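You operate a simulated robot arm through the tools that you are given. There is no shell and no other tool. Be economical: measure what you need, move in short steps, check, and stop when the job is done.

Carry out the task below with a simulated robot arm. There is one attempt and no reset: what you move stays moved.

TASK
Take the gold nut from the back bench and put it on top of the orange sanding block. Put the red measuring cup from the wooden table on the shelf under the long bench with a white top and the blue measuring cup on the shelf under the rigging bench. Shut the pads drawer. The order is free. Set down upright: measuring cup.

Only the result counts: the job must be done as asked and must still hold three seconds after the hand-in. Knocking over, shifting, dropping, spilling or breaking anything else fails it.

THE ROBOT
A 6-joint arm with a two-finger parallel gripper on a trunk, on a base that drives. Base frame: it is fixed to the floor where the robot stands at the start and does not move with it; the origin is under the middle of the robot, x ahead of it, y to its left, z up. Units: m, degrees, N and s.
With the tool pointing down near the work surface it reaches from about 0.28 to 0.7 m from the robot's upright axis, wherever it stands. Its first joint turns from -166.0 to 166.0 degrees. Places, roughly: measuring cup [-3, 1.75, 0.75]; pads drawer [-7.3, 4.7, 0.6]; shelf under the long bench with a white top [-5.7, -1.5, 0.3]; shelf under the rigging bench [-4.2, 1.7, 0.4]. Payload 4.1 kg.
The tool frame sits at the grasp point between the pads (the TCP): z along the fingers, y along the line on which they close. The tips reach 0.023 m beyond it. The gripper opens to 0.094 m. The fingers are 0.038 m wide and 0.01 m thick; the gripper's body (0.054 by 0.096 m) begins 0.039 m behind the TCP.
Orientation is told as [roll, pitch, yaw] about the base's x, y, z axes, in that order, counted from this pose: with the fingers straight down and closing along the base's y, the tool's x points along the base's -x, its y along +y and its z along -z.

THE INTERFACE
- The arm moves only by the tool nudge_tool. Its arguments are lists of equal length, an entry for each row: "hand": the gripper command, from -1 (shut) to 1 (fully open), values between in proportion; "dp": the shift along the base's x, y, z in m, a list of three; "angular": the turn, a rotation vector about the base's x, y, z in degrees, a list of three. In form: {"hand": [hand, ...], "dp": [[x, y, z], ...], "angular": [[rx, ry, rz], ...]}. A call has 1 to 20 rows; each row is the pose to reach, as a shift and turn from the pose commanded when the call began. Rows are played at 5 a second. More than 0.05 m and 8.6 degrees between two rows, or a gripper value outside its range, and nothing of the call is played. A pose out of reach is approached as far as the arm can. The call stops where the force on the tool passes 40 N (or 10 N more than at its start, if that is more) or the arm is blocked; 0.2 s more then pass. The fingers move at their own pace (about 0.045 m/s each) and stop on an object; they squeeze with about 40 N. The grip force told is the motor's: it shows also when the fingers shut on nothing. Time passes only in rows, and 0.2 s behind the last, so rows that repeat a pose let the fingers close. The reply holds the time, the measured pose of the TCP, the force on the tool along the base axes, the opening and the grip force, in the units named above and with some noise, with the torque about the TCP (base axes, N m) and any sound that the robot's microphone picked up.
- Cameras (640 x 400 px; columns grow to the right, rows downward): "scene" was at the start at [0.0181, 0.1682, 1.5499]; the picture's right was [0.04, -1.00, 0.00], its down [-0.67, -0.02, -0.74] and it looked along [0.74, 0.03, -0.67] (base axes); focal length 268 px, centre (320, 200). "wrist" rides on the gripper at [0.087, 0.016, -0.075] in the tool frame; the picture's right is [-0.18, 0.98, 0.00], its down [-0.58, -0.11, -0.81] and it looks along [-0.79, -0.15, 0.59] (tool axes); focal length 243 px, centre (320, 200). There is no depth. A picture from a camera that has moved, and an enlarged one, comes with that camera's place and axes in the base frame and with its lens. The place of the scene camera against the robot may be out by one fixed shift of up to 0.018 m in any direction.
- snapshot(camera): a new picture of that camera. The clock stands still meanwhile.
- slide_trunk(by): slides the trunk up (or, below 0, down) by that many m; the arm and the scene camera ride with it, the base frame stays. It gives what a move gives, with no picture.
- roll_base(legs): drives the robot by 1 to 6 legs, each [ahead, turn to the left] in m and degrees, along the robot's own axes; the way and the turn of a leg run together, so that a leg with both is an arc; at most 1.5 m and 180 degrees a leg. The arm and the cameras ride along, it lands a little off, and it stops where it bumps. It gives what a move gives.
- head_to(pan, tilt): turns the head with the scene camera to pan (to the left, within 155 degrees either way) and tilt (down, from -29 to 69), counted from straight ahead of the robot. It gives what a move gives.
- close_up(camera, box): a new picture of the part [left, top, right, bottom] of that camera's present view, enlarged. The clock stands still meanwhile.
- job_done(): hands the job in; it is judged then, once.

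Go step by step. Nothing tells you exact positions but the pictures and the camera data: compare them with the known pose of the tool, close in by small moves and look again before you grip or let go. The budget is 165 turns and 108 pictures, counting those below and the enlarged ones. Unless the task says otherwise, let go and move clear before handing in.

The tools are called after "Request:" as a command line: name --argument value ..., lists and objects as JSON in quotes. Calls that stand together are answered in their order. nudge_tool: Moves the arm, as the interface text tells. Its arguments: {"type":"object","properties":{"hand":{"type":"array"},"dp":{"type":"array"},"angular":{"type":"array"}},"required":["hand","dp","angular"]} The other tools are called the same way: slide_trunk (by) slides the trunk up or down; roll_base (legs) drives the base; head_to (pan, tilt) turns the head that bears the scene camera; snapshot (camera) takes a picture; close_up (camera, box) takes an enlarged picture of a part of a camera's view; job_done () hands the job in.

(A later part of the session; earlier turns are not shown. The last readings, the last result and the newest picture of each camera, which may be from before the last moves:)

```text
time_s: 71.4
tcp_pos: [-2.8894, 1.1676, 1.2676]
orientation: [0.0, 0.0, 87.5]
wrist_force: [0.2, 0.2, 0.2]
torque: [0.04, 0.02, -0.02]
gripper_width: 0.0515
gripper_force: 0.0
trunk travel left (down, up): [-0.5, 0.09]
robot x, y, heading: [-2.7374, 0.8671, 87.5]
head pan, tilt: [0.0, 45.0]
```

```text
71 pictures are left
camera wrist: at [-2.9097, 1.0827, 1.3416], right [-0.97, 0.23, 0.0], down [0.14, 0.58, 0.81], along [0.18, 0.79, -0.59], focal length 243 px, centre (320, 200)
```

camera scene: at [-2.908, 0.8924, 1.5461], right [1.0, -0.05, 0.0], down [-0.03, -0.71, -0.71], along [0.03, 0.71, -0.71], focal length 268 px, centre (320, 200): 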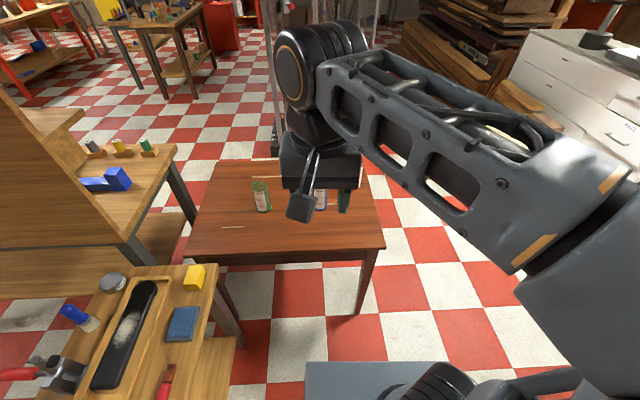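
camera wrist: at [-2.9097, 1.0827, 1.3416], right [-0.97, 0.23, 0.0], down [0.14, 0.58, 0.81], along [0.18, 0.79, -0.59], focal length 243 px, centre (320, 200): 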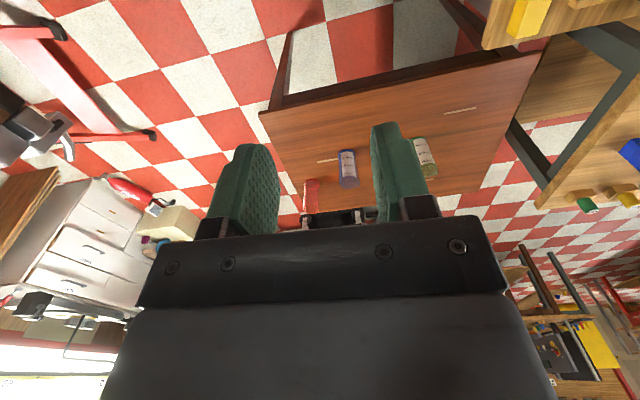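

The table top is at z ≈ 0.73; blue ≈ (−2.86, 1.65), red ≈ (−2.72, 1.77), green ≈ (−3.10, 1.65). For the shelves I want a horizontal grip with the camera on top, so I first yaw the hand by 180°.

Request:
nudge_tool --hand '[1, 1, 1, 1, 1, 1, 1, 1, 1, 1, 1, 1]' --dp '[[0, 0, 0], [0, 0, 0], [0, 0, 0], [0, 0, 0], [0, 0, 0], [0, 0, 0], [0, 0, 0], [0, 0, 0], [0, 0, 0], [0, 0, 0], [0, 0, 0], [0, 0, 0]]' --angular '[[0, 0, 8], [0, 0, 16], [0, 0, 24], [0, 0, 32], [0, 0, 40], [0, 0, 48], [0, 0, 56], [0, 0, 64], [0, 0, 72], [0, 0, 80], [0, 0, 88], [0, 0, 92.5]]'

Request:
nudge_tool --hand '[1, 1, 1, 1, 1, 1, 1, 1, 1, 1, 1]' --dp '[[0, 0, 0], [0, 0, 0], [0, 0, 0], [0, 0, 0], [0, 0, 0], [0, 0, 0], [0, 0, 0], [0, 0, 0], [0, 0, 0], [0, 0, 0], [0, 0, 0]]' --angular '[[0, 0, 8], [0, 0, 16], [0, 0, 24], [0, 0, 32], [0, 0, 40], [0, 0, 48], [0, 0, 56], [0, 0, 64], [0, 0, 72], [0, 0, 80], [0, 0, 88]]'

```text
time_s: 74.0
tcp_pos: [-2.8899, 1.168, 1.2663]
orientation: [0.2, 0.0, -180.0]
wrist_force: [-0.4, -0.1, 0.4]
torque: [-0.01, 0.0, -0.02]
gripper_width: 0.094
gripper_force: 0.1
trunk travel left (down, up): [-0.5, 0.09]
robot x, y, heading: [-2.7345, 0.8651, 87.4]
head pan, tilt: [0.0, 45.0]
```

```text
time_s: 76.4
tcp_pos: [-2.8897, 1.1673, 1.2674]
orientation: [0.1, -0.1, -91.9]
wrist_force: [-0.1, 0.0, -1.0]
torque: [0.0, 0.02, 0.03]
gripper_width: 0.094
gripper_force: 0.0
trunk travel left (down, up): [-0.5, 0.09]
robot x, y, heading: [-2.7397, 0.8645, 87.3]
head pan, tilt: [0.0, 45.0]
```

The yaw went through. Now I tilt the fingers forward to horizontal while extending over the table.

Request:
nudge_tool --hand '[1, 1, 1, 1, 1, 1, 1, 1, 1, 1, 1]' --dp '[[0, 0.03, -0.01], [0.0, 0.06, -0.02], [0.005, 0.09, -0.03], [0.01, 0.12, -0.04], [0.015, 0.15, -0.05], [0.02, 0.18, -0.06], [0.02, 0.21, -0.07], [0.02, 0.23, -0.08], [0.02, 0.25, -0.09], [0.02, 0.26, -0.1], [0.02, 0.27, -0.1]]' --angular '[[8.2, 0, 0], [16.4, 0, 0], [24.6, 0, 0], [32.8, 0, 0], [41, 0, 0], [49.2, 0, 0], [57.4, 0, 0], [65.6, 0, 0], [73.8, 0, 0], [82, 0, 0], [90, 0, 0]]'

Request:
snapshot --camera "wrist"

Request:
snapshot --camera "scene"

```text
time_s: 78.8
tcp_pos: [-2.8705, 1.4378, 1.1666]
orientation: [-92.1, 87.9, 177.8]
wrist_force: [0.4, -0.3, 0.7]
torque: [-0.02, -0.03, 0.01]
gripper_width: 0.094
gripper_force: 0.1
trunk travel left (down, up): [-0.5, 0.09]
robot x, y, heading: [-2.737, 0.8658, 87.3]
head pan, tilt: [0.0, 45.0]
```

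```text
70 pictures are left
camera wrist: at [-2.8512, 1.3637, 1.2527], right [0.98, 0.0, -0.22], down [-0.13, -0.81, -0.58], along [-0.18, 0.59, -0.79], focal length 243 px, centre (320, 200)
```

wrist: 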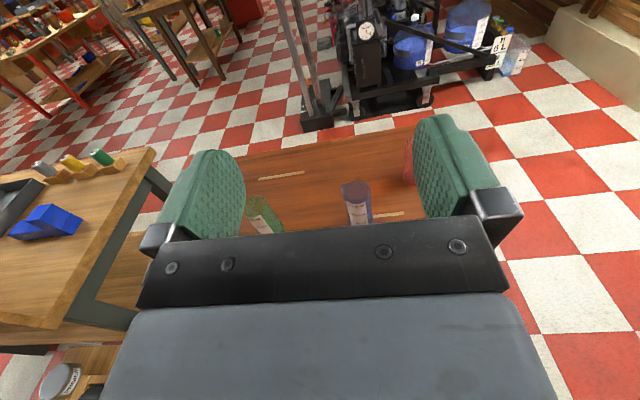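

```text
69 pictures are left
camera scene: at [-2.9082, 0.8926, 1.5461], right [1.0, -0.04, 0.0], down [-0.03, -0.71, -0.71], along [0.03, 0.71, -0.71], focal length 268 px, centre (320, 200)
```

scene: 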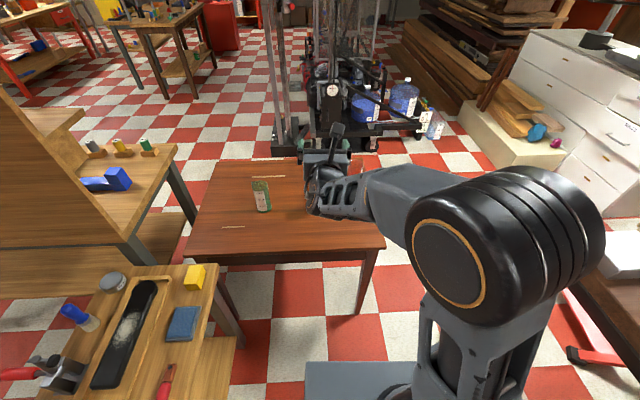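

The hand is horizontal with the camera on top. I tilt it 20° downward to keep the wrist clear of surfaces and lower the trunk to cup height.

Request:
nudge_tool --hand '[1, 1, 1]' --dp '[[0, 0, 0], [0, 0, 0], [0, 0, 0]]' --angular '[[-7, 0, 0], [-14, 0, 0], [-20, 0, 0]]'

Request:
slide_trunk --by -0.3

Request:
snapshot --camera "wrist"

Request:
snapshot --camera "scene"

```text
time_s: 79.6
tcp_pos: [-2.8715, 1.4377, 1.1668]
orientation: [-5.5, 69.8, -95.7]
wrist_force: [-0.1, 0.1, 0.1]
torque: [-0.03, -0.03, 0.02]
gripper_width: 0.0942
gripper_force: 0.1
trunk travel left (down, up): [-0.5, 0.09]
robot x, y, heading: [-2.74, 0.8667, 87.4]
head pan, tilt: [0.0, 45.0]
```

```text
time_s: 82.6
tcp_pos: [-2.8695, 1.4376, 0.867]
orientation: [-5.4, 69.9, -95.9]
wrist_force: [-0.3, 0.2, -0.4]
torque: [-0.02, -0.01, 0.0]
gripper_width: 0.094
gripper_force: 0.1
trunk travel left (down, up): [-0.2, 0.39]
robot x, y, heading: [-2.7365, 0.8654, 87.7]
head pan, tilt: [0.0, 45.0]
```

```text
68 pictures are left
camera wrist: at [-2.8506, 1.3978, 0.9731], right [0.98, -0.08, -0.2], down [-0.13, -0.96, -0.27], along [-0.18, 0.29, -0.94], focal length 243 px, centre (320, 200)
```

wrist: 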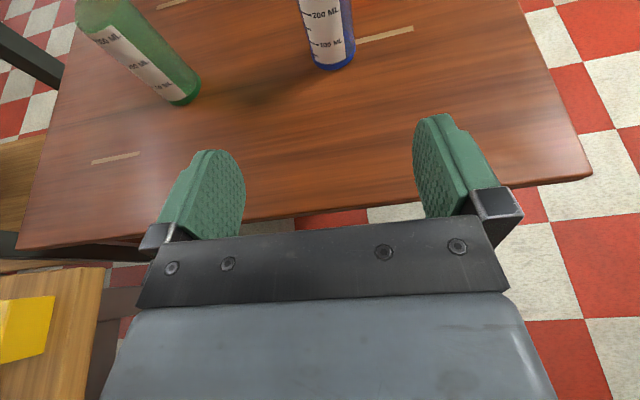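

```text
67 pictures are left
camera scene: at [-2.9081, 0.8924, 1.2461], right [1.0, -0.04, 0.0], down [-0.03, -0.71, -0.71], along [0.03, 0.71, -0.71], focal length 268 px, centre (320, 200)
```

scene: 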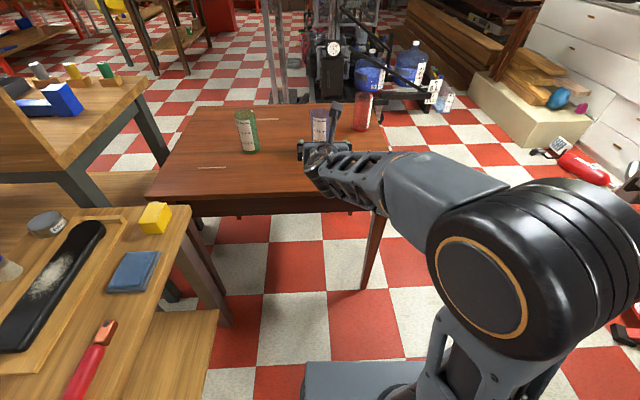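

The blue cup's foot is at (−2.868, 1.663). I lower to mid-cup height and slide the open fingers around it.

Request:
nudge_tool --hand '[1, 1, 1, 1, 1, 1]' --dp '[[0, 0.02, -0.03], [0, 0.05, -0.06], [0.001, 0.08, -0.067], [0.001, 0.11, -0.067], [0.001, 0.14, -0.067], [0.001, 0.16, -0.067]]' --angular '[[0, 0, 0], [0, 0, 0], [0, 0, 0], [0, 0, 0], [0, 0, 0], [0, 0, 0]]'

Request:
snapshot --camera "wrist"

```text
time_s: 84.0
tcp_pos: [-2.8677, 1.598, 0.7988]
orientation: [-5.2, 69.9, -95.7]
wrist_force: [-0.3, -0.1, 0.4]
torque: [0.02, 0.01, 0.0]
gripper_width: 0.0941
gripper_force: 0.0
trunk travel left (down, up): [-0.2, 0.39]
robot x, y, heading: [-2.7371, 0.8684, 87.5]
head pan, tilt: [0.0, 45.0]
```

```text
66 pictures are left
camera wrist: at [-2.8492, 1.5577, 0.9062], right [0.98, -0.08, -0.2], down [-0.13, -0.96, -0.27], along [-0.17, 0.29, -0.94], focal length 243 px, centre (320, 200)
```

wrist: 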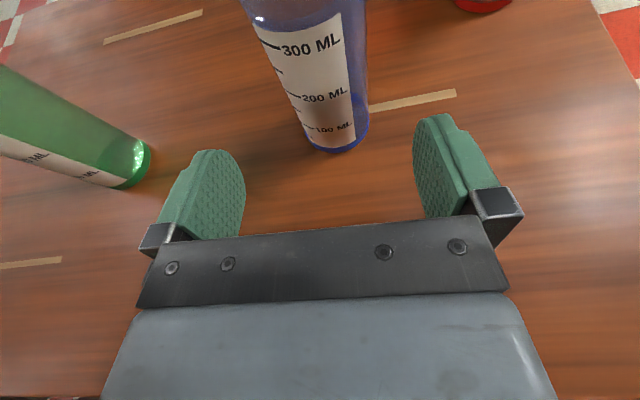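

The cup sits between the fingers' lines; I move in the last 6 cm and close.

Request:
nudge_tool --hand '[1, 1, 1, -1, -1, -1, -1, -1, -1]' --dp '[[0.002, 0.03, 0], [0.005, 0.05, 0], [0.005, 0.063, 0], [0.005, 0.063, 0], [0.005, 0.063, 0], [0.005, 0.063, 0], [0.005, 0.063, 0], [0.005, 0.063, 0], [0.005, 0.063, 0]]' --angular '[[0, 0, 0], [0, 0, 0], [0, 0, 0], [0, 0, 0], [0, 0, 0], [0, 0, 0], [0, 0, 0], [0, 0, 0], [0, 0, 0]]'

Request:
snapshot --camera "wrist"

```text
time_s: 86.0
tcp_pos: [-2.8632, 1.6607, 0.8003]
orientation: [-5.4, 69.8, -95.9]
wrist_force: [-0.4, 1.9, 0.7]
torque: [0.06, -0.07, 0.03]
gripper_width: 0.0589
gripper_force: 40.0
trunk travel left (down, up): [-0.2, 0.39]
robot x, y, heading: [-2.7406, 0.8651, 87.2]
head pan, tilt: [0.0, 45.0]
```

```text
65 pictures are left
camera wrist: at [-2.844, 1.6207, 0.9067], right [0.98, -0.08, -0.2], down [-0.13, -0.96, -0.27], along [-0.18, 0.29, -0.94], focal length 243 px, centre (320, 200)
```

wrist: 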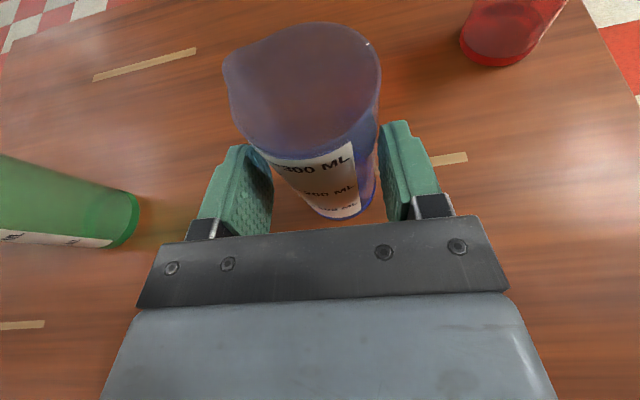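

The blue cup is gripped (0.059 m). I lift gently, retract toward the robot, and raise the trunk.

Request:
nudge_tool --hand '[-1, -1, -1, -1, -1, -1, -1, -1, -1, -1]' --dp '[[0, 0, 0.015], [0, 0, 0.04], [0, 0, 0.07], [0, -0.03, 0.08], [0, -0.07, 0.09], [0, -0.11, 0.09], [0, -0.15, 0.09], [0, -0.19, 0.09], [0, -0.22, 0.09], [0, -0.24, 0.09]]' --angular '[[0, 0, 0], [0, 0, 0], [0, 0, 0], [0, 0, 0], [0, 0, 0], [0, 0, 0], [0, 0, 0], [0, 0, 0], [0, 0, 0], [0, 0, 0]]'

Request:
slide_trunk --by 0.2

Request:
head_to --pan 65 --tilt 25

Request:
snapshot --camera "scene"

Request:
head_to --pan 130 --tilt 35

Request:
snapshot --camera "scene"

```text
time_s: 88.2
tcp_pos: [-2.8641, 1.4204, 0.8897]
orientation: [-5.5, 69.9, -95.9]
wrist_force: [0.1, 0.5, 0.1]
torque: [-0.08, -0.02, -0.01]
gripper_width: 0.059
gripper_force: 39.6
trunk travel left (down, up): [-0.2, 0.39]
robot x, y, heading: [-2.7354, 0.8636, 87.2]
head pan, tilt: [0.0, 45.0]
```

```text
time_s: 90.4
tcp_pos: [-2.8638, 1.4203, 1.0907]
orientation: [-5.4, 69.8, -95.9]
wrist_force: [-0.4, 0.5, 0.2]
torque: [0.0, 0.0, -0.01]
gripper_width: 0.0589
gripper_force: 39.6
trunk travel left (down, up): [-0.4, 0.19]
robot x, y, heading: [-2.7414, 0.8698, 87.2]
head pan, tilt: [0.0, 45.0]
```

```text
time_s: 91.7
tcp_pos: [-2.864, 1.4209, 1.0886]
orientation: [-5.5, 70.0, -95.9]
wrist_force: [0.5, 1.0, -0.5]
torque: [-0.06, -0.03, -0.01]
gripper_width: 0.0589
gripper_force: 40.0
trunk travel left (down, up): [-0.4, 0.19]
robot x, y, heading: [-2.7418, 0.8652, 87.5]
head pan, tilt: [65.0, 25.0]
```

```text
64 pictures are left
camera scene: at [-2.9934, 0.854, 1.4766], right [0.46, 0.89, 0.0], down [0.37, -0.2, -0.91], along [-0.8, 0.42, -0.42], focal length 268 px, centre (320, 200)
```

scene: 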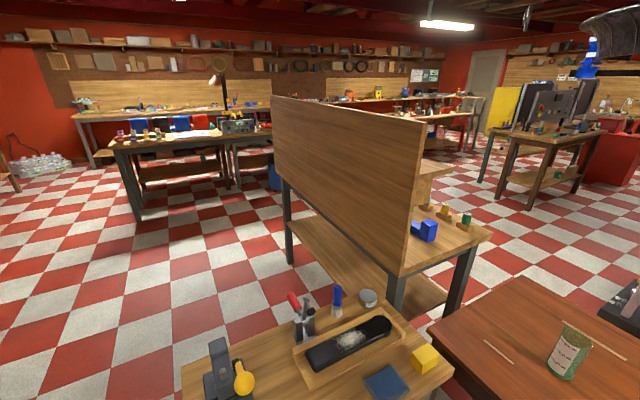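

```text
time_s: 93.1
tcp_pos: [-2.8634, 1.4211, 1.089]
orientation: [-5.5, 69.9, -95.8]
wrist_force: [-0.6, -0.1, -0.7]
torque: [-0.02, -0.01, -0.02]
gripper_width: 0.0589
gripper_force: 40.2
trunk travel left (down, up): [-0.4, 0.19]
robot x, y, heading: [-2.7389, 0.8686, 87.2]
head pan, tilt: [130.0, 35.0]
```

```text
63 pictures are left
camera scene: at [-2.9817, 0.7578, 1.4609], right [-0.61, 0.79, 0.0], down [0.46, 0.35, -0.82], along [-0.65, -0.5, -0.57], focal length 268 px, centre (320, 200)
```

scene: 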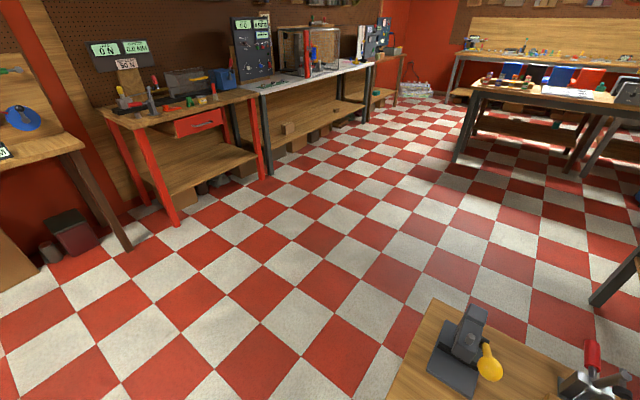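

The bench with the tall panel stands at x −4.75…−3.5, front y ≈ 1.48, with a lower shelf. I back out and drive around to stand in front of it.

Request:
roll_base --legs '[[-0.77, 0], [0, 90], [1.5, 0], [0, -88], [0.55, 0]]'

Request:
head_to --pan 0 --tilt 35

Request:
snapshot --camera "scene"

```text
time_s: 114.5
tcp_pos: [-4.399, 1.2723, 1.0903]
orientation: [-5.5, 69.9, -94.5]
wrist_force: [0.6, -0.7, -0.5]
torque: [-0.08, 0.02, 0.0]
gripper_width: 0.0577
gripper_force: 39.8
trunk travel left (down, up): [-0.4, 0.19]
robot x, y, heading: [-4.2602, 0.7222, 88.8]
head pan, tilt: [130.0, 35.0]
```

```text
time_s: 116.7
tcp_pos: [-4.3974, 1.2719, 1.0904]
orientation: [-5.5, 70.0, -94.4]
wrist_force: [-0.6, 0.4, -1.2]
torque: [-0.02, 0.06, -0.01]
gripper_width: 0.058
gripper_force: 40.0
trunk travel left (down, up): [-0.4, 0.19]
robot x, y, heading: [-4.2601, 0.7171, 89.1]
head pan, tilt: [0.0, 35.0]
```

```text
62 pictures are left
camera scene: at [-4.4291, 0.7498, 1.4609], right [1.0, -0.02, 0.0], down [-0.01, -0.57, -0.82], along [0.02, 0.82, -0.57], focal length 268 px, centre (320, 200)
```

scene: 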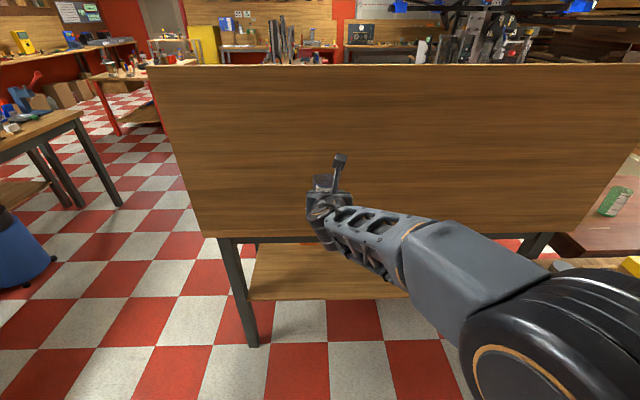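

This is the bench: front leg y ≈ 1.49, shelf z ≈ 0.39, top underside about 0.75. I lower the trunk and arm, then look at the headroom.

Request:
slide_trunk --by -0.4

Request:
nudge_tool --hand '[-1, -1, -1, -1, -1]' --dp '[[0, 0, -0.03], [0, 0, -0.06], [0, 0, -0.09], [0, 0, -0.12], [0, 0, -0.14]]' --angular '[[0, 0, 0], [0, 0, 0], [0, 0, 0], [0, 0, 0], [0, 0, 0]]'

Request:
snapshot --camera "scene"

Request:
snapshot --camera "wrist"

```text
time_s: 120.5
tcp_pos: [-4.3977, 1.2722, 0.6891]
orientation: [-5.4, 69.9, -94.5]
wrist_force: [0.8, 0.3, -0.6]
torque: [-0.03, -0.01, -0.02]
gripper_width: 0.0577
gripper_force: 40.2
trunk travel left (down, up): [0.0, 0.59]
robot x, y, heading: [-4.2572, 0.7208, 89.0]
head pan, tilt: [0.0, 35.0]
```

```text
time_s: 121.7
tcp_pos: [-4.3988, 1.2722, 0.5492]
orientation: [-5.5, 69.9, -94.4]
wrist_force: [0.3, -0.3, -0.6]
torque: [-0.07, 0.02, -0.05]
gripper_width: 0.0575
gripper_force: 40.1
trunk travel left (down, up): [0.0, 0.59]
robot x, y, heading: [-4.2587, 0.7198, 88.9]
head pan, tilt: [0.0, 35.0]
```

```text
61 pictures are left
camera scene: at [-4.429, 0.7497, 1.0609], right [1.0, -0.02, 0.0], down [-0.01, -0.57, -0.82], along [0.02, 0.82, -0.57], focal length 268 px, centre (320, 200)
```

scene: 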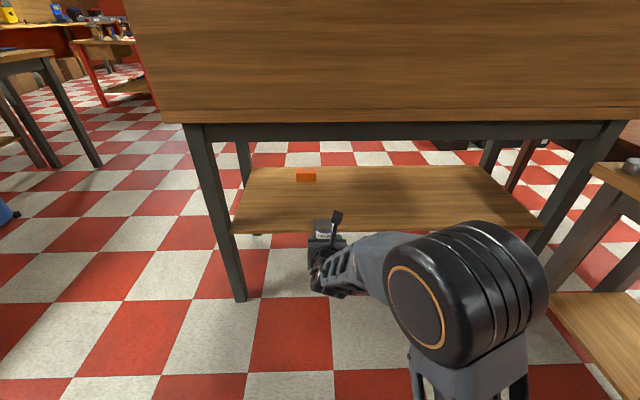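

```text
60 pictures are left
camera wrist: at [-4.3783, 1.2324, 0.6548], right [0.98, -0.05, -0.21], down [-0.11, -0.96, -0.27], along [-0.18, 0.28, -0.94], focal length 243 px, centre (320, 200)
```

wrist: 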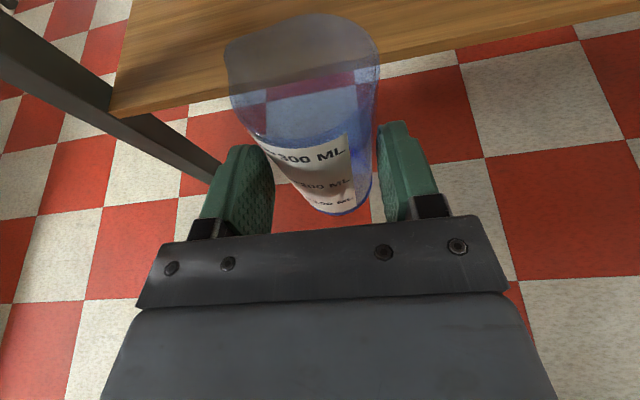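

The shelf (z ≈ 0.42, front edge y ≈ 1.47, rail underside ≈ 0.76) is empty in front except an orange block at the back left. I roll 0.2 m ahead and extend the cup over the shelf.

Request:
roll_base --legs '[[0.2, 0]]'

Request:
nudge_tool --hand '[-1, -1, -1, -1, -1]' --dp '[[0, 0.03, 0], [0, 0.06, 0], [0, 0.09, 0], [0, 0.12, 0], [0, 0.13, 0]]' --angular '[[0, 0, 0], [0, 0, 0], [0, 0, 0], [0, 0, 0], [0, 0, 0]]'

Request:
snapshot --camera "scene"

Request:
snapshot --camera "wrist"

```text
time_s: 123.3
tcp_pos: [-4.3946, 1.4737, 0.5489]
orientation: [-5.5, 69.9, -94.4]
wrist_force: [-0.1, 0.0, -0.6]
torque: [0.01, 0.01, 0.01]
gripper_width: 0.0574
gripper_force: 39.5
trunk travel left (down, up): [0.0, 0.59]
robot x, y, heading: [-4.2516, 0.9175, 88.9]
head pan, tilt: [0.0, 35.0]
```

```text
time_s: 124.5
tcp_pos: [-4.3935, 1.6037, 0.5493]
orientation: [-5.5, 69.8, -94.5]
wrist_force: [0.3, 1.0, -0.8]
torque: [-0.02, -0.02, 0.0]
gripper_width: 0.0545
gripper_force: 39.5
trunk travel left (down, up): [0.0, 0.59]
robot x, y, heading: [-4.2535, 0.9239, 88.9]
head pan, tilt: [0.0, 35.0]
```

```text
59 pictures are left
camera scene: at [-4.425, 0.9518, 1.0609], right [1.0, -0.02, 0.0], down [-0.01, -0.57, -0.82], along [0.02, 0.82, -0.57], focal length 268 px, centre (320, 200)
```

scene: 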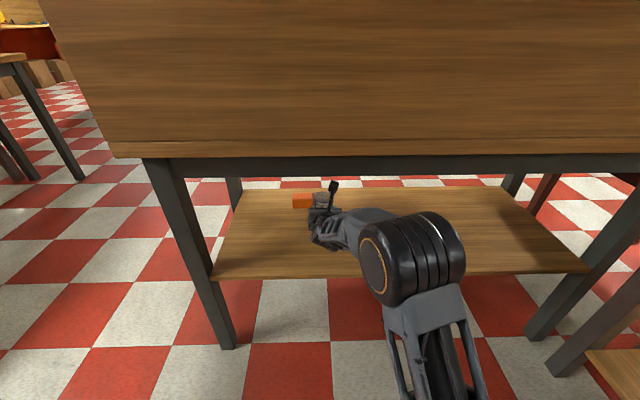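

```text
58 pictures are left
camera wrist: at [-4.3737, 1.5646, 0.6556], right [0.98, -0.05, -0.21], down [-0.11, -0.96, -0.27], along [-0.18, 0.28, -0.94], focal length 243 px, centre (320, 200)
```

wrist: 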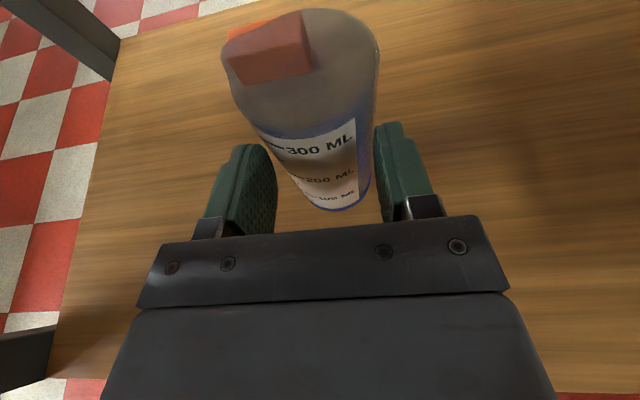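

The grip width is slowly shrinking, so the cup is creeping in the fingers; I set it down promptly, lowering toward the shelf.

Request:
nudge_tool --hand '[-1, -1, -1, -1]' --dp '[[0, 0, -0.025], [0, 0, -0.04], [0, 0, -0.048], [0, 0, -0.052]]' --angular '[[0, 0, 0], [0, 0, 0], [0, 0, 0], [0, 0, 0]]'

Request:
snapshot --camera "wrist"

```text
time_s: 125.5
tcp_pos: [-4.3934, 1.6042, 0.4962]
orientation: [-5.5, 69.7, -94.3]
wrist_force: [0.2, 0.0, -0.5]
torque: [-0.04, 0.04, 0.01]
gripper_width: 0.0
gripper_force: 40.0
trunk travel left (down, up): [0.0, 0.59]
robot x, y, heading: [-4.2553, 0.9244, 88.5]
head pan, tilt: [0.0, 35.0]
```

```text
57 pictures are left
camera wrist: at [-4.3743, 1.5646, 0.6028], right [0.98, -0.05, -0.2], down [-0.11, -0.96, -0.27], along [-0.18, 0.28, -0.94], focal length 243 px, centre (320, 200)
```

wrist: 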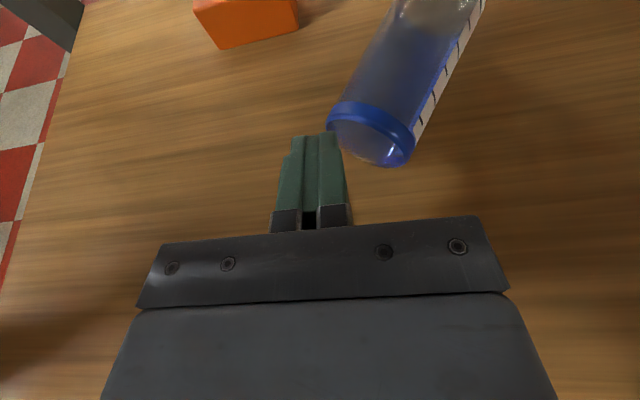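

The cup popped out of the fingers. I hold still and look where it has come to rest.

Request:
nudge_tool --hand '[-1, -1, -1]' --dp '[[0, -0.02, 0.005], [0, -0.05, 0.01], [0, -0.07, 0.01]]' --angular '[[0, 0, 0], [0, 0, 0], [0, 0, 0]]'

Request:
snapshot --camera "wrist"

Request:
snapshot --camera "scene"

```text
time_s: 126.3
tcp_pos: [-4.3938, 1.5343, 0.5082]
orientation: [-5.3, 69.9, -94.4]
wrist_force: [0.1, 0.0, 0.4]
torque: [-0.02, 0.0, -0.01]
gripper_width: 0.0
gripper_force: 40.2
trunk travel left (down, up): [0.0, 0.59]
robot x, y, heading: [-4.2527, 0.9258, 88.9]
head pan, tilt: [0.0, 35.0]
```

```text
56 pictures are left
camera wrist: at [-4.374, 1.4944, 0.6135], right [0.98, -0.05, -0.2], down [-0.11, -0.96, -0.27], along [-0.18, 0.28, -0.94], focal length 243 px, centre (320, 200)
```

wrist: 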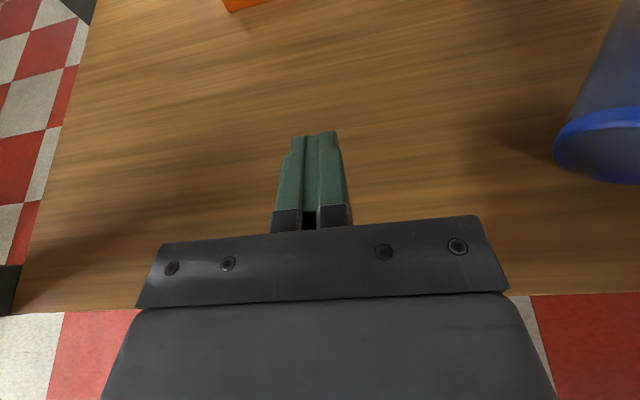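

```text
55 pictures are left
camera scene: at [-4.425, 0.9519, 1.0609], right [1.0, -0.02, 0.0], down [-0.01, -0.57, -0.82], along [0.02, 0.82, -0.57], focal length 268 px, centre (320, 200)
```

scene: 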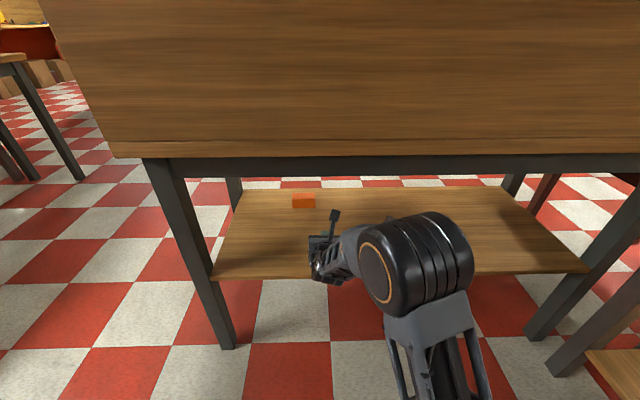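

The cup lies on its side and is rolling along the shelf. I back the hand out a bit and look for it.

Request:
nudge_tool --hand '[-1, -1, -1, -1]' --dp '[[0, -0.04, 0.02], [0, -0.08, 0.04], [-0.04, -0.1, 0.06], [-0.08, -0.12, 0.06]]' --angular '[[0, 0, 0], [0, 0, 0], [0, 0, 0], [0, 0, 0]]'

Request:
snapshot --camera "scene"

Request:
snapshot --camera "wrist"

```text
time_s: 127.3
tcp_pos: [-4.4734, 1.4118, 0.5679]
orientation: [-5.4, 69.8, -94.3]
wrist_force: [0.9, -0.2, 0.2]
torque: [-0.02, 0.0, 0.01]
gripper_width: 0.0002
gripper_force: 39.9
trunk travel left (down, up): [0.0, 0.59]
robot x, y, heading: [-4.256, 0.9212, 88.9]
head pan, tilt: [0.0, 35.0]
```

```text
54 pictures are left
camera scene: at [-4.4249, 0.9519, 1.0609], right [1.0, -0.02, 0.0], down [-0.01, -0.57, -0.82], along [0.02, 0.82, -0.57], focal length 268 px, centre (320, 200)
```

scene: 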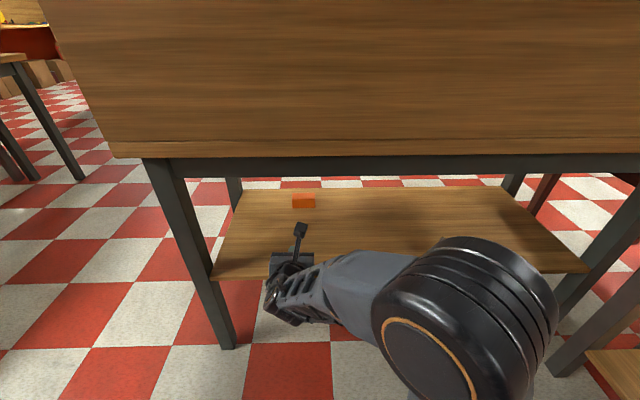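

```text
53 pictures are left
camera wrist: at [-4.4536, 1.3732, 0.673], right [0.98, -0.05, -0.2], down [-0.11, -0.96, -0.27], along [-0.18, 0.28, -0.94], focal length 243 px, centre (320, 200)
```

wrist: 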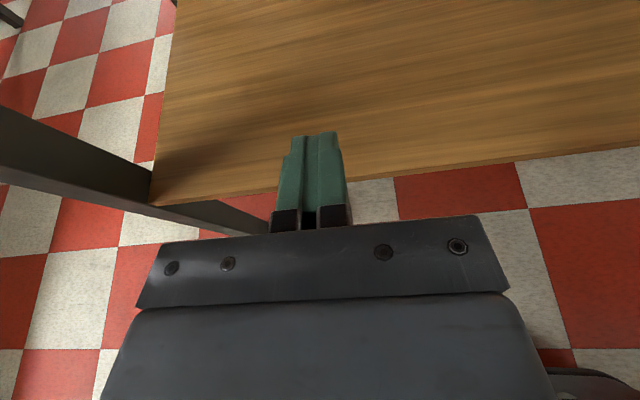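

The cup is hidden behind the elbow or has gone off the shelf. I roll back to look.

Request:
roll_base --legs '[[-0.5, 0]]'

Request:
head_to --pan -15 --tilt 35

Request:
snapshot --camera "scene"

```text
time_s: 130.2
tcp_pos: [-4.4854, 0.9112, 0.5659]
orientation: [-5.5, 69.9, -94.2]
wrist_force: [0.2, -0.1, -0.2]
torque: [-0.01, 0.0, 0.02]
gripper_width: 0.0002
gripper_force: 40.3
trunk travel left (down, up): [0.0, 0.59]
robot x, y, heading: [-4.2621, 0.4214, 89.2]
head pan, tilt: [0.0, 35.0]
```

```text
time_s: 131.0
tcp_pos: [-4.4839, 0.9128, 0.5668]
orientation: [-5.4, 69.9, -94.1]
wrist_force: [1.0, -0.6, 0.1]
torque: [0.01, -0.02, 0.0]
gripper_width: 0.0002
gripper_force: 39.7
trunk travel left (down, up): [0.0, 0.59]
robot x, y, heading: [-4.2634, 0.4232, 89.4]
head pan, tilt: [-15.0, 35.0]
```

```text
52 pictures are left
camera scene: at [-4.4112, 0.4475, 1.0609], right [0.96, -0.27, 0.0], down [-0.16, -0.55, -0.82], along [0.22, 0.79, -0.57], focal length 268 px, centre (320, 200)
```

scene: 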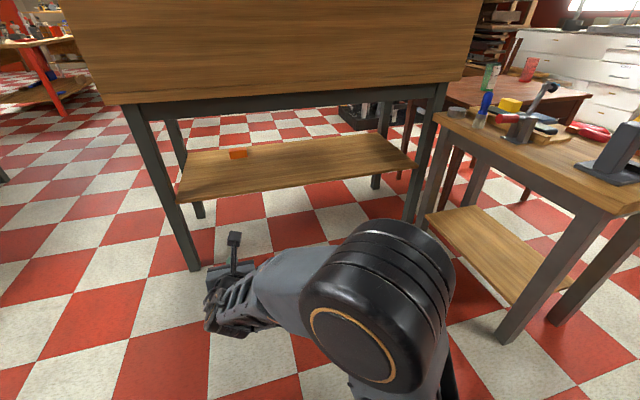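

It's not on the shelf, so it must be on the floor. I look around to the right and lower.

Request:
head_to --pan -45 --tilt 40

Request:
snapshot --camera "scene"

Request:
snapshot --camera "wrist"

```text
time_s: 131.9
tcp_pos: [-4.485, 0.9111, 0.5672]
orientation: [-5.6, 69.8, -94.1]
wrist_force: [-0.8, 0.2, 0.2]
torque: [-0.01, 0.01, 0.0]
gripper_width: 0.0001
gripper_force: 40.4
trunk travel left (down, up): [0.0, 0.59]
robot x, y, heading: [-4.2651, 0.4193, 88.9]
head pan, tilt: [-45.0, 40.0]
```

```text
51 pictures are left
camera scene: at [-4.3743, 0.422, 1.0533], right [0.7, -0.72, 0.0], down [-0.46, -0.45, -0.77], along [0.55, 0.53, -0.64], focal length 268 px, centre (320, 200)
```

scene: 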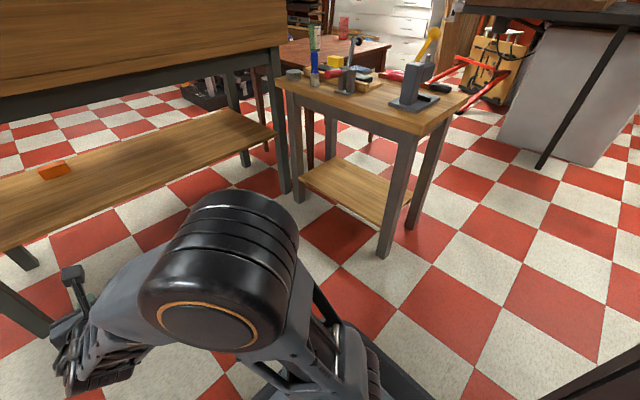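

```text
50 pictures are left
camera wrist: at [-4.4644, 0.8724, 0.6731], right [0.98, -0.05, -0.2], down [-0.1, -0.96, -0.27], along [-0.18, 0.28, -0.94], focal length 243 px, centre (320, 200)
```

wrist: 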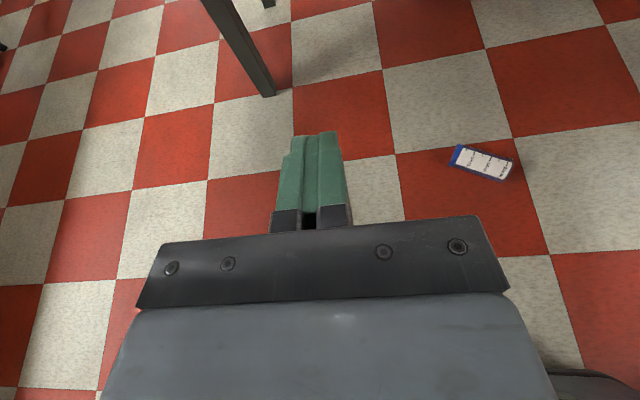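

The cup is intact on the floor at about (−4.16, 1.12), lying with its base toward −x. The grip had been about 3 cm too shallow (the table is nearer z 0.70); I'll grip deeper now. I turn the tool down and yaw it to straddle the cup.

Request:
nudge_tool --hand '[0, 0.5, 1, 1, 1, 1, 1, 1, 1]' --dp '[[0, 0, 0], [0, 0, 0.01], [0, 0, 0.02], [0, 0, 0.03], [0, 0, 0.03], [0, 0, 0.03], [0, 0, 0.03], [0, 0, 0.03], [0, 0, 0.03]]' --angular '[[-8, 0, 0], [-16, 0, 0], [-24, 0, 0], [-32, 0, 0], [-40, 0, 0], [-48, 0, 0], [-56, 0, 0], [-64, 0, 0], [-70, 0, 0]]'

Request:
nudge_tool --hand '[1, 1, 1, 1, 1, 1, 1, 1, 1, 1, 1, 1, 1, 1]' --dp '[[0.01, 0, 0], [0.03, 0, 0], [0.05, 0, 0], [0.07, 0, 0], [0.09, 0, 0], [0.11, 0, 0], [0.13, 0, 0], [0.15, 0, 0], [0.17, 0, 0], [0.19, 0, 0], [0.2, 0, 0], [0.21, 0, 0], [0.21, 0, 0], [0.21, 0, 0]]' --angular '[[0, 0, -8.3], [0, 0, -16.6], [0, 0, -24.9], [0, 0, -33.2], [0, 0, -41.5], [0, 0, -49.8], [0, 0, -58.1], [0, 0, -66.4], [0, 0, -74.7], [0, 0, -83], [0, 0, -91.3], [0, 0, -99.6], [0, 0, -107.9], [0, 0, -116]]'

Request:
roll_base --legs '[[0.17, 0]]'

Request:
snapshot --camera "wrist"

```text
time_s: 133.9
tcp_pos: [-4.4858, 0.9115, 0.5972]
orientation: [-1.6, -0.1, -91.4]
wrist_force: [-1.2, -0.6, 0.4]
torque: [0.0, -0.03, -0.01]
gripper_width: 0.0939
gripper_force: 0.1
trunk travel left (down, up): [0.0, 0.59]
robot x, y, heading: [-4.2648, 0.4206, 88.8]
head pan, tilt: [-45.0, 40.0]
```

```text
time_s: 136.9
tcp_pos: [-4.2749, 0.9116, 0.5961]
orientation: [-1.6, -0.1, 152.5]
wrist_force: [0.0, -1.2, -0.1]
torque: [0.02, 0.0, -0.02]
gripper_width: 0.0939
gripper_force: 0.0
trunk travel left (down, up): [0.0, 0.59]
robot x, y, heading: [-4.262, 0.4206, 88.9]
head pan, tilt: [-45.0, 40.0]
```

```text
time_s: 138.4
tcp_pos: [-4.2719, 1.0812, 0.597]
orientation: [-1.5, -0.1, 152.7]
wrist_force: [-0.4, 0.1, -0.3]
torque: [0.02, 0.01, -0.01]
gripper_width: 0.0937
gripper_force: 0.1
trunk travel left (down, up): [0.0, 0.59]
robot x, y, heading: [-4.2626, 0.5893, 89.0]
head pan, tilt: [-45.0, 40.0]
```

```text
49 pictures are left
camera wrist: at [-4.2037, 1.0258, 0.6709], right [-0.62, -0.79, -0.03], down [-0.47, 0.34, 0.81], along [-0.63, 0.51, -0.59], focal length 243 px, centre (320, 200)
```

wrist: 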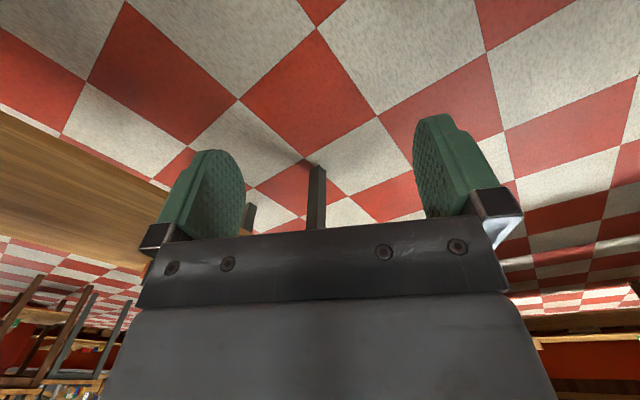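

The cup is just out of the wrist view; I descend above it to about z = 0.25 and look again.

Request:
nudge_tool --hand '[1, 1, 1, 1, 1, 1, 1, 1, 1, 1]' --dp '[[0.03, 0, -0.03], [0.06, 0, -0.065], [0.09, 0.0, -0.1], [0.1, 0.0, -0.14], [0.1, 0.0, -0.18], [0.1, 0.0, -0.22], [0.1, 0, -0.26], [0.1, 0, -0.3], [0.1, 0, -0.33], [0.1, 0, -0.35]]' --angular '[[0, 0, 0], [0, 0, 0], [0, 0, 0], [0, 0, 0], [0, 0, 0], [0, 0, 0], [0, 0, 0], [0, 0, 0], [0, 0, 0], [0, 0, 0]]'

Request:
snapshot --camera "wrist"

```text
time_s: 140.6
tcp_pos: [-4.1722, 1.0815, 0.246]
orientation: [-1.5, -0.1, 152.6]
wrist_force: [-0.2, 0.2, -0.2]
torque: [-0.02, 0.02, 0.01]
gripper_width: 0.0938
gripper_force: 0.0
trunk travel left (down, up): [0.0, 0.59]
robot x, y, heading: [-4.2614, 0.5899, 89.1]
head pan, tilt: [-45.0, 40.0]
```

```text
48 pictures are left
camera wrist: at [-4.1029, 1.0257, 0.3205], right [-0.62, -0.79, -0.03], down [-0.47, 0.34, 0.81], along [-0.63, 0.51, -0.59], focal length 243 px, centre (320, 200)
```

wrist: 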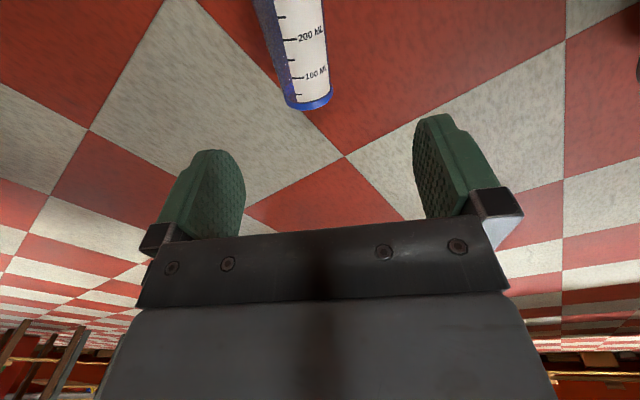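

The cup axis matches the tool's direction. I descend with the TCP on the cup's middle (−4.168, 1.118), first to z = 0.1.

Request:
nudge_tool --hand '[1, 1, 1, 1]' --dp '[[0.002, 0.018, -0.035], [0.004, 0.036, -0.075], [0.004, 0.036, -0.115], [0.004, 0.036, -0.14]]' --angular '[[0, 0, 0], [0, 0, 0], [0, 0, 0], [0, 0, 0]]'

Request:
snapshot --camera "wrist"

```text
time_s: 141.6
tcp_pos: [-4.1678, 1.1174, 0.1083]
orientation: [-1.6, -0.1, 152.7]
wrist_force: [0.0, -0.7, 0.5]
torque: [0.02, -0.04, 0.0]
gripper_width: 0.0938
gripper_force: 0.0
trunk travel left (down, up): [0.0, 0.59]
robot x, y, heading: [-4.2595, 0.5914, 89.3]
head pan, tilt: [-45.0, 40.0]
```

```text
47 pictures are left
camera wrist: at [-4.0987, 1.062, 0.1808], right [-0.62, -0.79, -0.03], down [-0.47, 0.34, 0.81], along [-0.63, 0.51, -0.59], focal length 243 px, centre (320, 200)
```

wrist: 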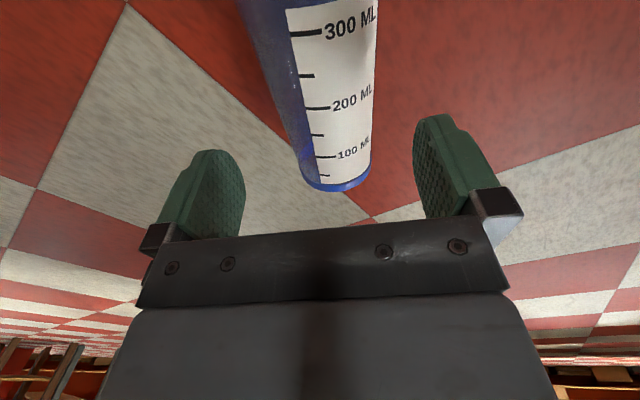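

Centred between the fingers. I descend to z ≈ 0.035 and close.

Request:
nudge_tool --hand '[1, 1, 1, -1, -1, -1, -1, -1]' --dp '[[0, 0, -0.035], [0, 0, -0.06], [0, 0, -0.073], [0, 0, -0.073], [0, 0, -0.073], [0, 0, -0.073], [0, 0, -0.073], [0, 0, -0.073]]' --angular '[[0, 0, 0], [0, 0, 0], [0, 0, 0], [0, 0, 0], [0, 0, 0], [0, 0, 0], [0, 0, 0], [0, 0, 0]]'

Request:
nudge_tool --hand '[-1, -1, -1, -1]' --dp '[[0, 0, 0.03], [0, 0, 0.07], [0, 0, 0.11], [0, 0, 0.15]]' --angular '[[0, 0, 0], [0, 0, 0], [0, 0, 0], [0, 0, 0]]'

Request:
snapshot --camera "wrist"

```text
time_s: 143.4
tcp_pos: [-4.1688, 1.1171, 0.0336]
orientation: [-1.5, -0.1, 152.6]
wrist_force: [-0.8, 0.4, 0.9]
torque: [0.0, 0.02, 0.01]
gripper_width: 0.0597
gripper_force: 39.7
trunk travel left (down, up): [0.0, 0.59]
robot x, y, heading: [-4.2607, 0.5934, 89.1]
head pan, tilt: [-45.0, 40.0]
```

```text
time_s: 144.4
tcp_pos: [-4.1673, 1.1178, 0.1833]
orientation: [-1.4, -0.1, 152.6]
wrist_force: [-0.5, 0.0, -0.8]
torque: [0.03, 0.04, 0.02]
gripper_width: 0.06
gripper_force: 40.5
trunk travel left (down, up): [0.0, 0.59]
robot x, y, heading: [-4.26, 0.5952, 88.9]
head pan, tilt: [-45.0, 40.0]
```

```text
46 pictures are left
camera wrist: at [-4.0995, 1.0627, 0.258], right [-0.62, -0.79, -0.03], down [-0.47, 0.35, 0.81], along [-0.63, 0.51, -0.59], focal length 243 px, centre (320, 200)
```

wrist: 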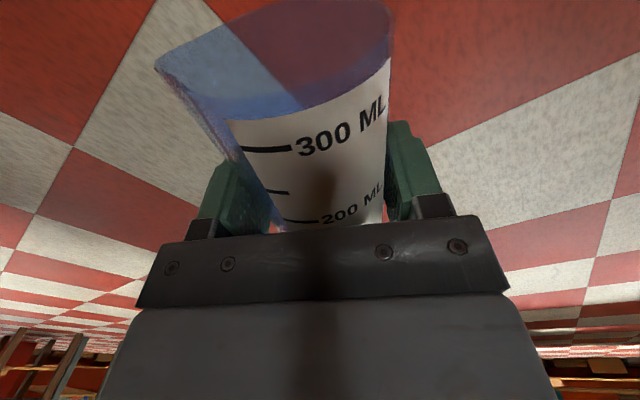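

The cup is firmly held at full diameter. I raise it, yaw the hand back toward the bench, then tilt to horizontal so the cup becomes upright.

Request:
nudge_tool --hand '[-1, -1, -1, -1, -1, -1, -1, -1, -1, -1, -1, -1, -1, -1, -1]' --dp '[[0, -0.02, 0.04], [-0.01, -0.04, 0.08], [-0.02, -0.06, 0.12], [-0.04, -0.07, 0.16], [-0.06, -0.08, 0.2], [-0.08, -0.09, 0.24], [-0.1, -0.1, 0.28], [-0.12, -0.1, 0.32], [-0.14, -0.1, 0.35], [-0.16, -0.1, 0.37], [-0.18, -0.1, 0.38], [-0.19, -0.1, 0.38], [-0.2, -0.1, 0.38], [-0.2, -0.1, 0.38], [-0.2, -0.1, 0.38]]' --angular '[[0, 0, 0], [0, 0, 8.3], [0, 0, 16.6], [0, 0, 24.9], [0, 0, 33.2], [0, 0, 41.5], [0, 0, 49.8], [0, 0, 58.1], [0, 0, 66.4], [0, 0, 74.7], [0, 0, 83], [0, 0, 91.3], [0, 0, 99.6], [0, 0, 107.9], [0, 0, 116]]'

Request:
nudge_tool --hand '[-1, -1, -1, -1, -1, -1, -1, -1, -1, -1, -1]' --dp '[[0, 0, 0], [0, 0.01, 0], [0, 0.02, 0], [0, 0.03, 0], [0, 0.04, 0], [0, 0.05, 0], [0, 0.06, 0], [0, 0.07, 0], [0, 0.08, 0], [0, 0.09, 0], [0, 0.1, 0]]' --angular '[[8.2, 0, 0], [16.4, 0, 0], [24.6, 0, 0], [32.8, 0, 0], [41, 0, 0], [49.2, 0, 0], [57.4, 0, 0], [65.6, 0, 0], [73.8, 0, 0], [82, 0, 0], [90, 0, 0]]'

Request:
head_to --pan 0 --tilt 35

Request:
snapshot --camera "scene"

Request:
snapshot --camera "wrist"

```text
time_s: 147.6
tcp_pos: [-4.3683, 1.0172, 0.5635]
orientation: [-1.6, -0.2, -91.3]
wrist_force: [0.5, -0.1, -0.5]
torque: [-0.04, 0.02, 0.01]
gripper_width: 0.0597
gripper_force: 39.4
trunk travel left (down, up): [0.0, 0.59]
robot x, y, heading: [-4.2605, 0.5888, 89.0]
head pan, tilt: [-45.0, 40.0]
```

```text
time_s: 150.0
tcp_pos: [-4.3682, 1.1165, 0.5647]
orientation: [-91.7, 88.5, 180.0]
wrist_force: [0.7, -0.4, -0.8]
torque: [-0.02, 0.02, 0.0]
gripper_width: 0.0596
gripper_force: 39.3
trunk travel left (down, up): [0.0, 0.59]
robot x, y, heading: [-4.2609, 0.5898, 89.2]
head pan, tilt: [-45.0, 40.0]
```

```text
time_s: 151.1
tcp_pos: [-4.368, 1.1175, 0.5642]
orientation: [-85.5, 88.6, -174.0]
wrist_force: [-0.4, -0.3, -0.8]
torque: [0.02, -0.02, -0.02]
gripper_width: 0.0596
gripper_force: 39.9
trunk travel left (down, up): [0.0, 0.59]
robot x, y, heading: [-4.2631, 0.5913, 89.0]
head pan, tilt: [0.0, 35.0]
```

```text
45 pictures are left
camera scene: at [-4.4313, 0.62, 1.0609], right [1.0, -0.02, 0.0], down [-0.01, -0.57, -0.82], along [0.01, 0.82, -0.57], focal length 268 px, centre (320, 200)
```

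scene: 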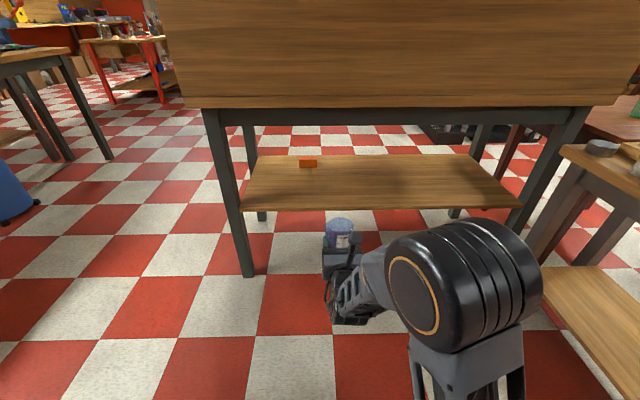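

```text
44 pictures are left
camera wrist: at [-4.3478, 1.0438, 0.6505], right [0.98, 0.03, -0.21], down [-0.1, -0.81, -0.58], along [-0.18, 0.59, -0.79], focal length 243 px, centre (320, 200)
```

wrist: 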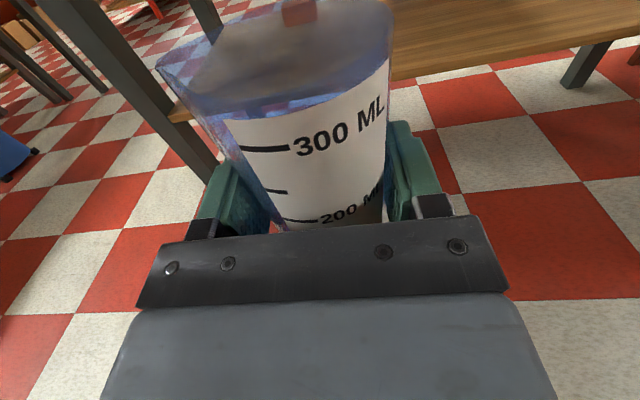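

The cup is upright in the hand. I roll 0.33 m ahead and extend it over the shelf's front.

Request:
roll_base --legs '[[0.33, 0]]'

Request:
nudge_tool --hand '[-1, -1, -1, -1, -1, -1]' --dp '[[0, 0.03, 0], [0, 0.06, 0], [0, 0.09, 0], [0, 0.12, 0], [0, 0.12, -0.03], [0, 0.12, -0.05]]' --angular '[[0, 0, 0], [0, 0, 0], [0, 0, 0], [0, 0, 0], [0, 0, 0], [0, 0, 0]]'

Request:
snapshot --camera "scene"

Request:
snapshot --camera "wrist"

```text
time_s: 153.3
tcp_pos: [-4.3641, 1.4487, 0.5639]
orientation: [-87.3, 88.6, -175.8]
wrist_force: [0.1, 0.0, -0.2]
torque: [0.0, -0.01, 0.0]
gripper_width: 0.0599
gripper_force: 40.1
trunk travel left (down, up): [0.0, 0.59]
robot x, y, heading: [-4.257, 0.9226, 89.3]
head pan, tilt: [0.0, 35.0]
```

```text
time_s: 154.7
tcp_pos: [-4.3688, 1.5677, 0.5143]
orientation: [-85.5, 88.5, -174.5]
wrist_force: [1.0, 0.4, -0.7]
torque: [-0.02, 0.01, -0.02]
gripper_width: 0.0598
gripper_force: 39.3
out of reach, approached as far as the arm can: row 6
trunk travel left (down, up): [0.0, 0.59]
robot x, y, heading: [-4.257, 0.9219, 89.2]
head pan, tilt: [0.0, 35.0]
```

```text
43 pictures are left
camera scene: at [-4.4266, 0.9508, 1.0609], right [1.0, -0.01, 0.0], down [-0.01, -0.57, -0.82], along [0.01, 0.82, -0.57], focal length 268 px, centre (320, 200)
```

scene: 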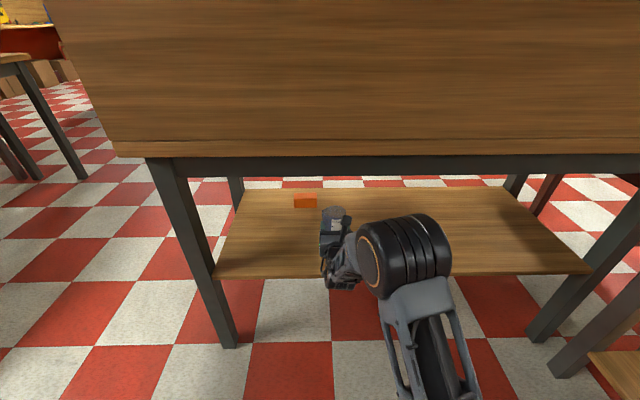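

```text
42 pictures are left
camera wrist: at [-4.3491, 1.4941, 0.6008], right [0.98, 0.02, -0.21], down [-0.11, -0.81, -0.58], along [-0.18, 0.59, -0.79], focal length 243 px, centre (320, 200)
```

wrist: 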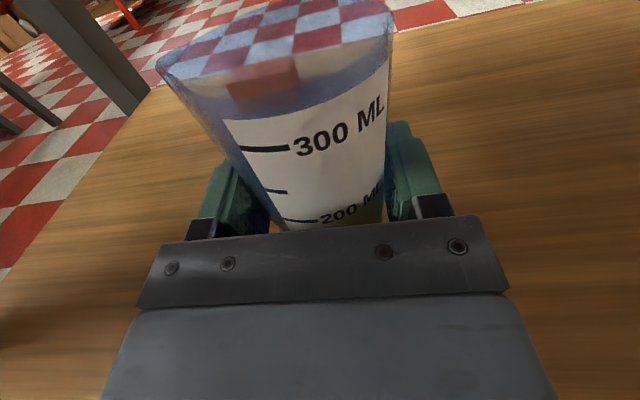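

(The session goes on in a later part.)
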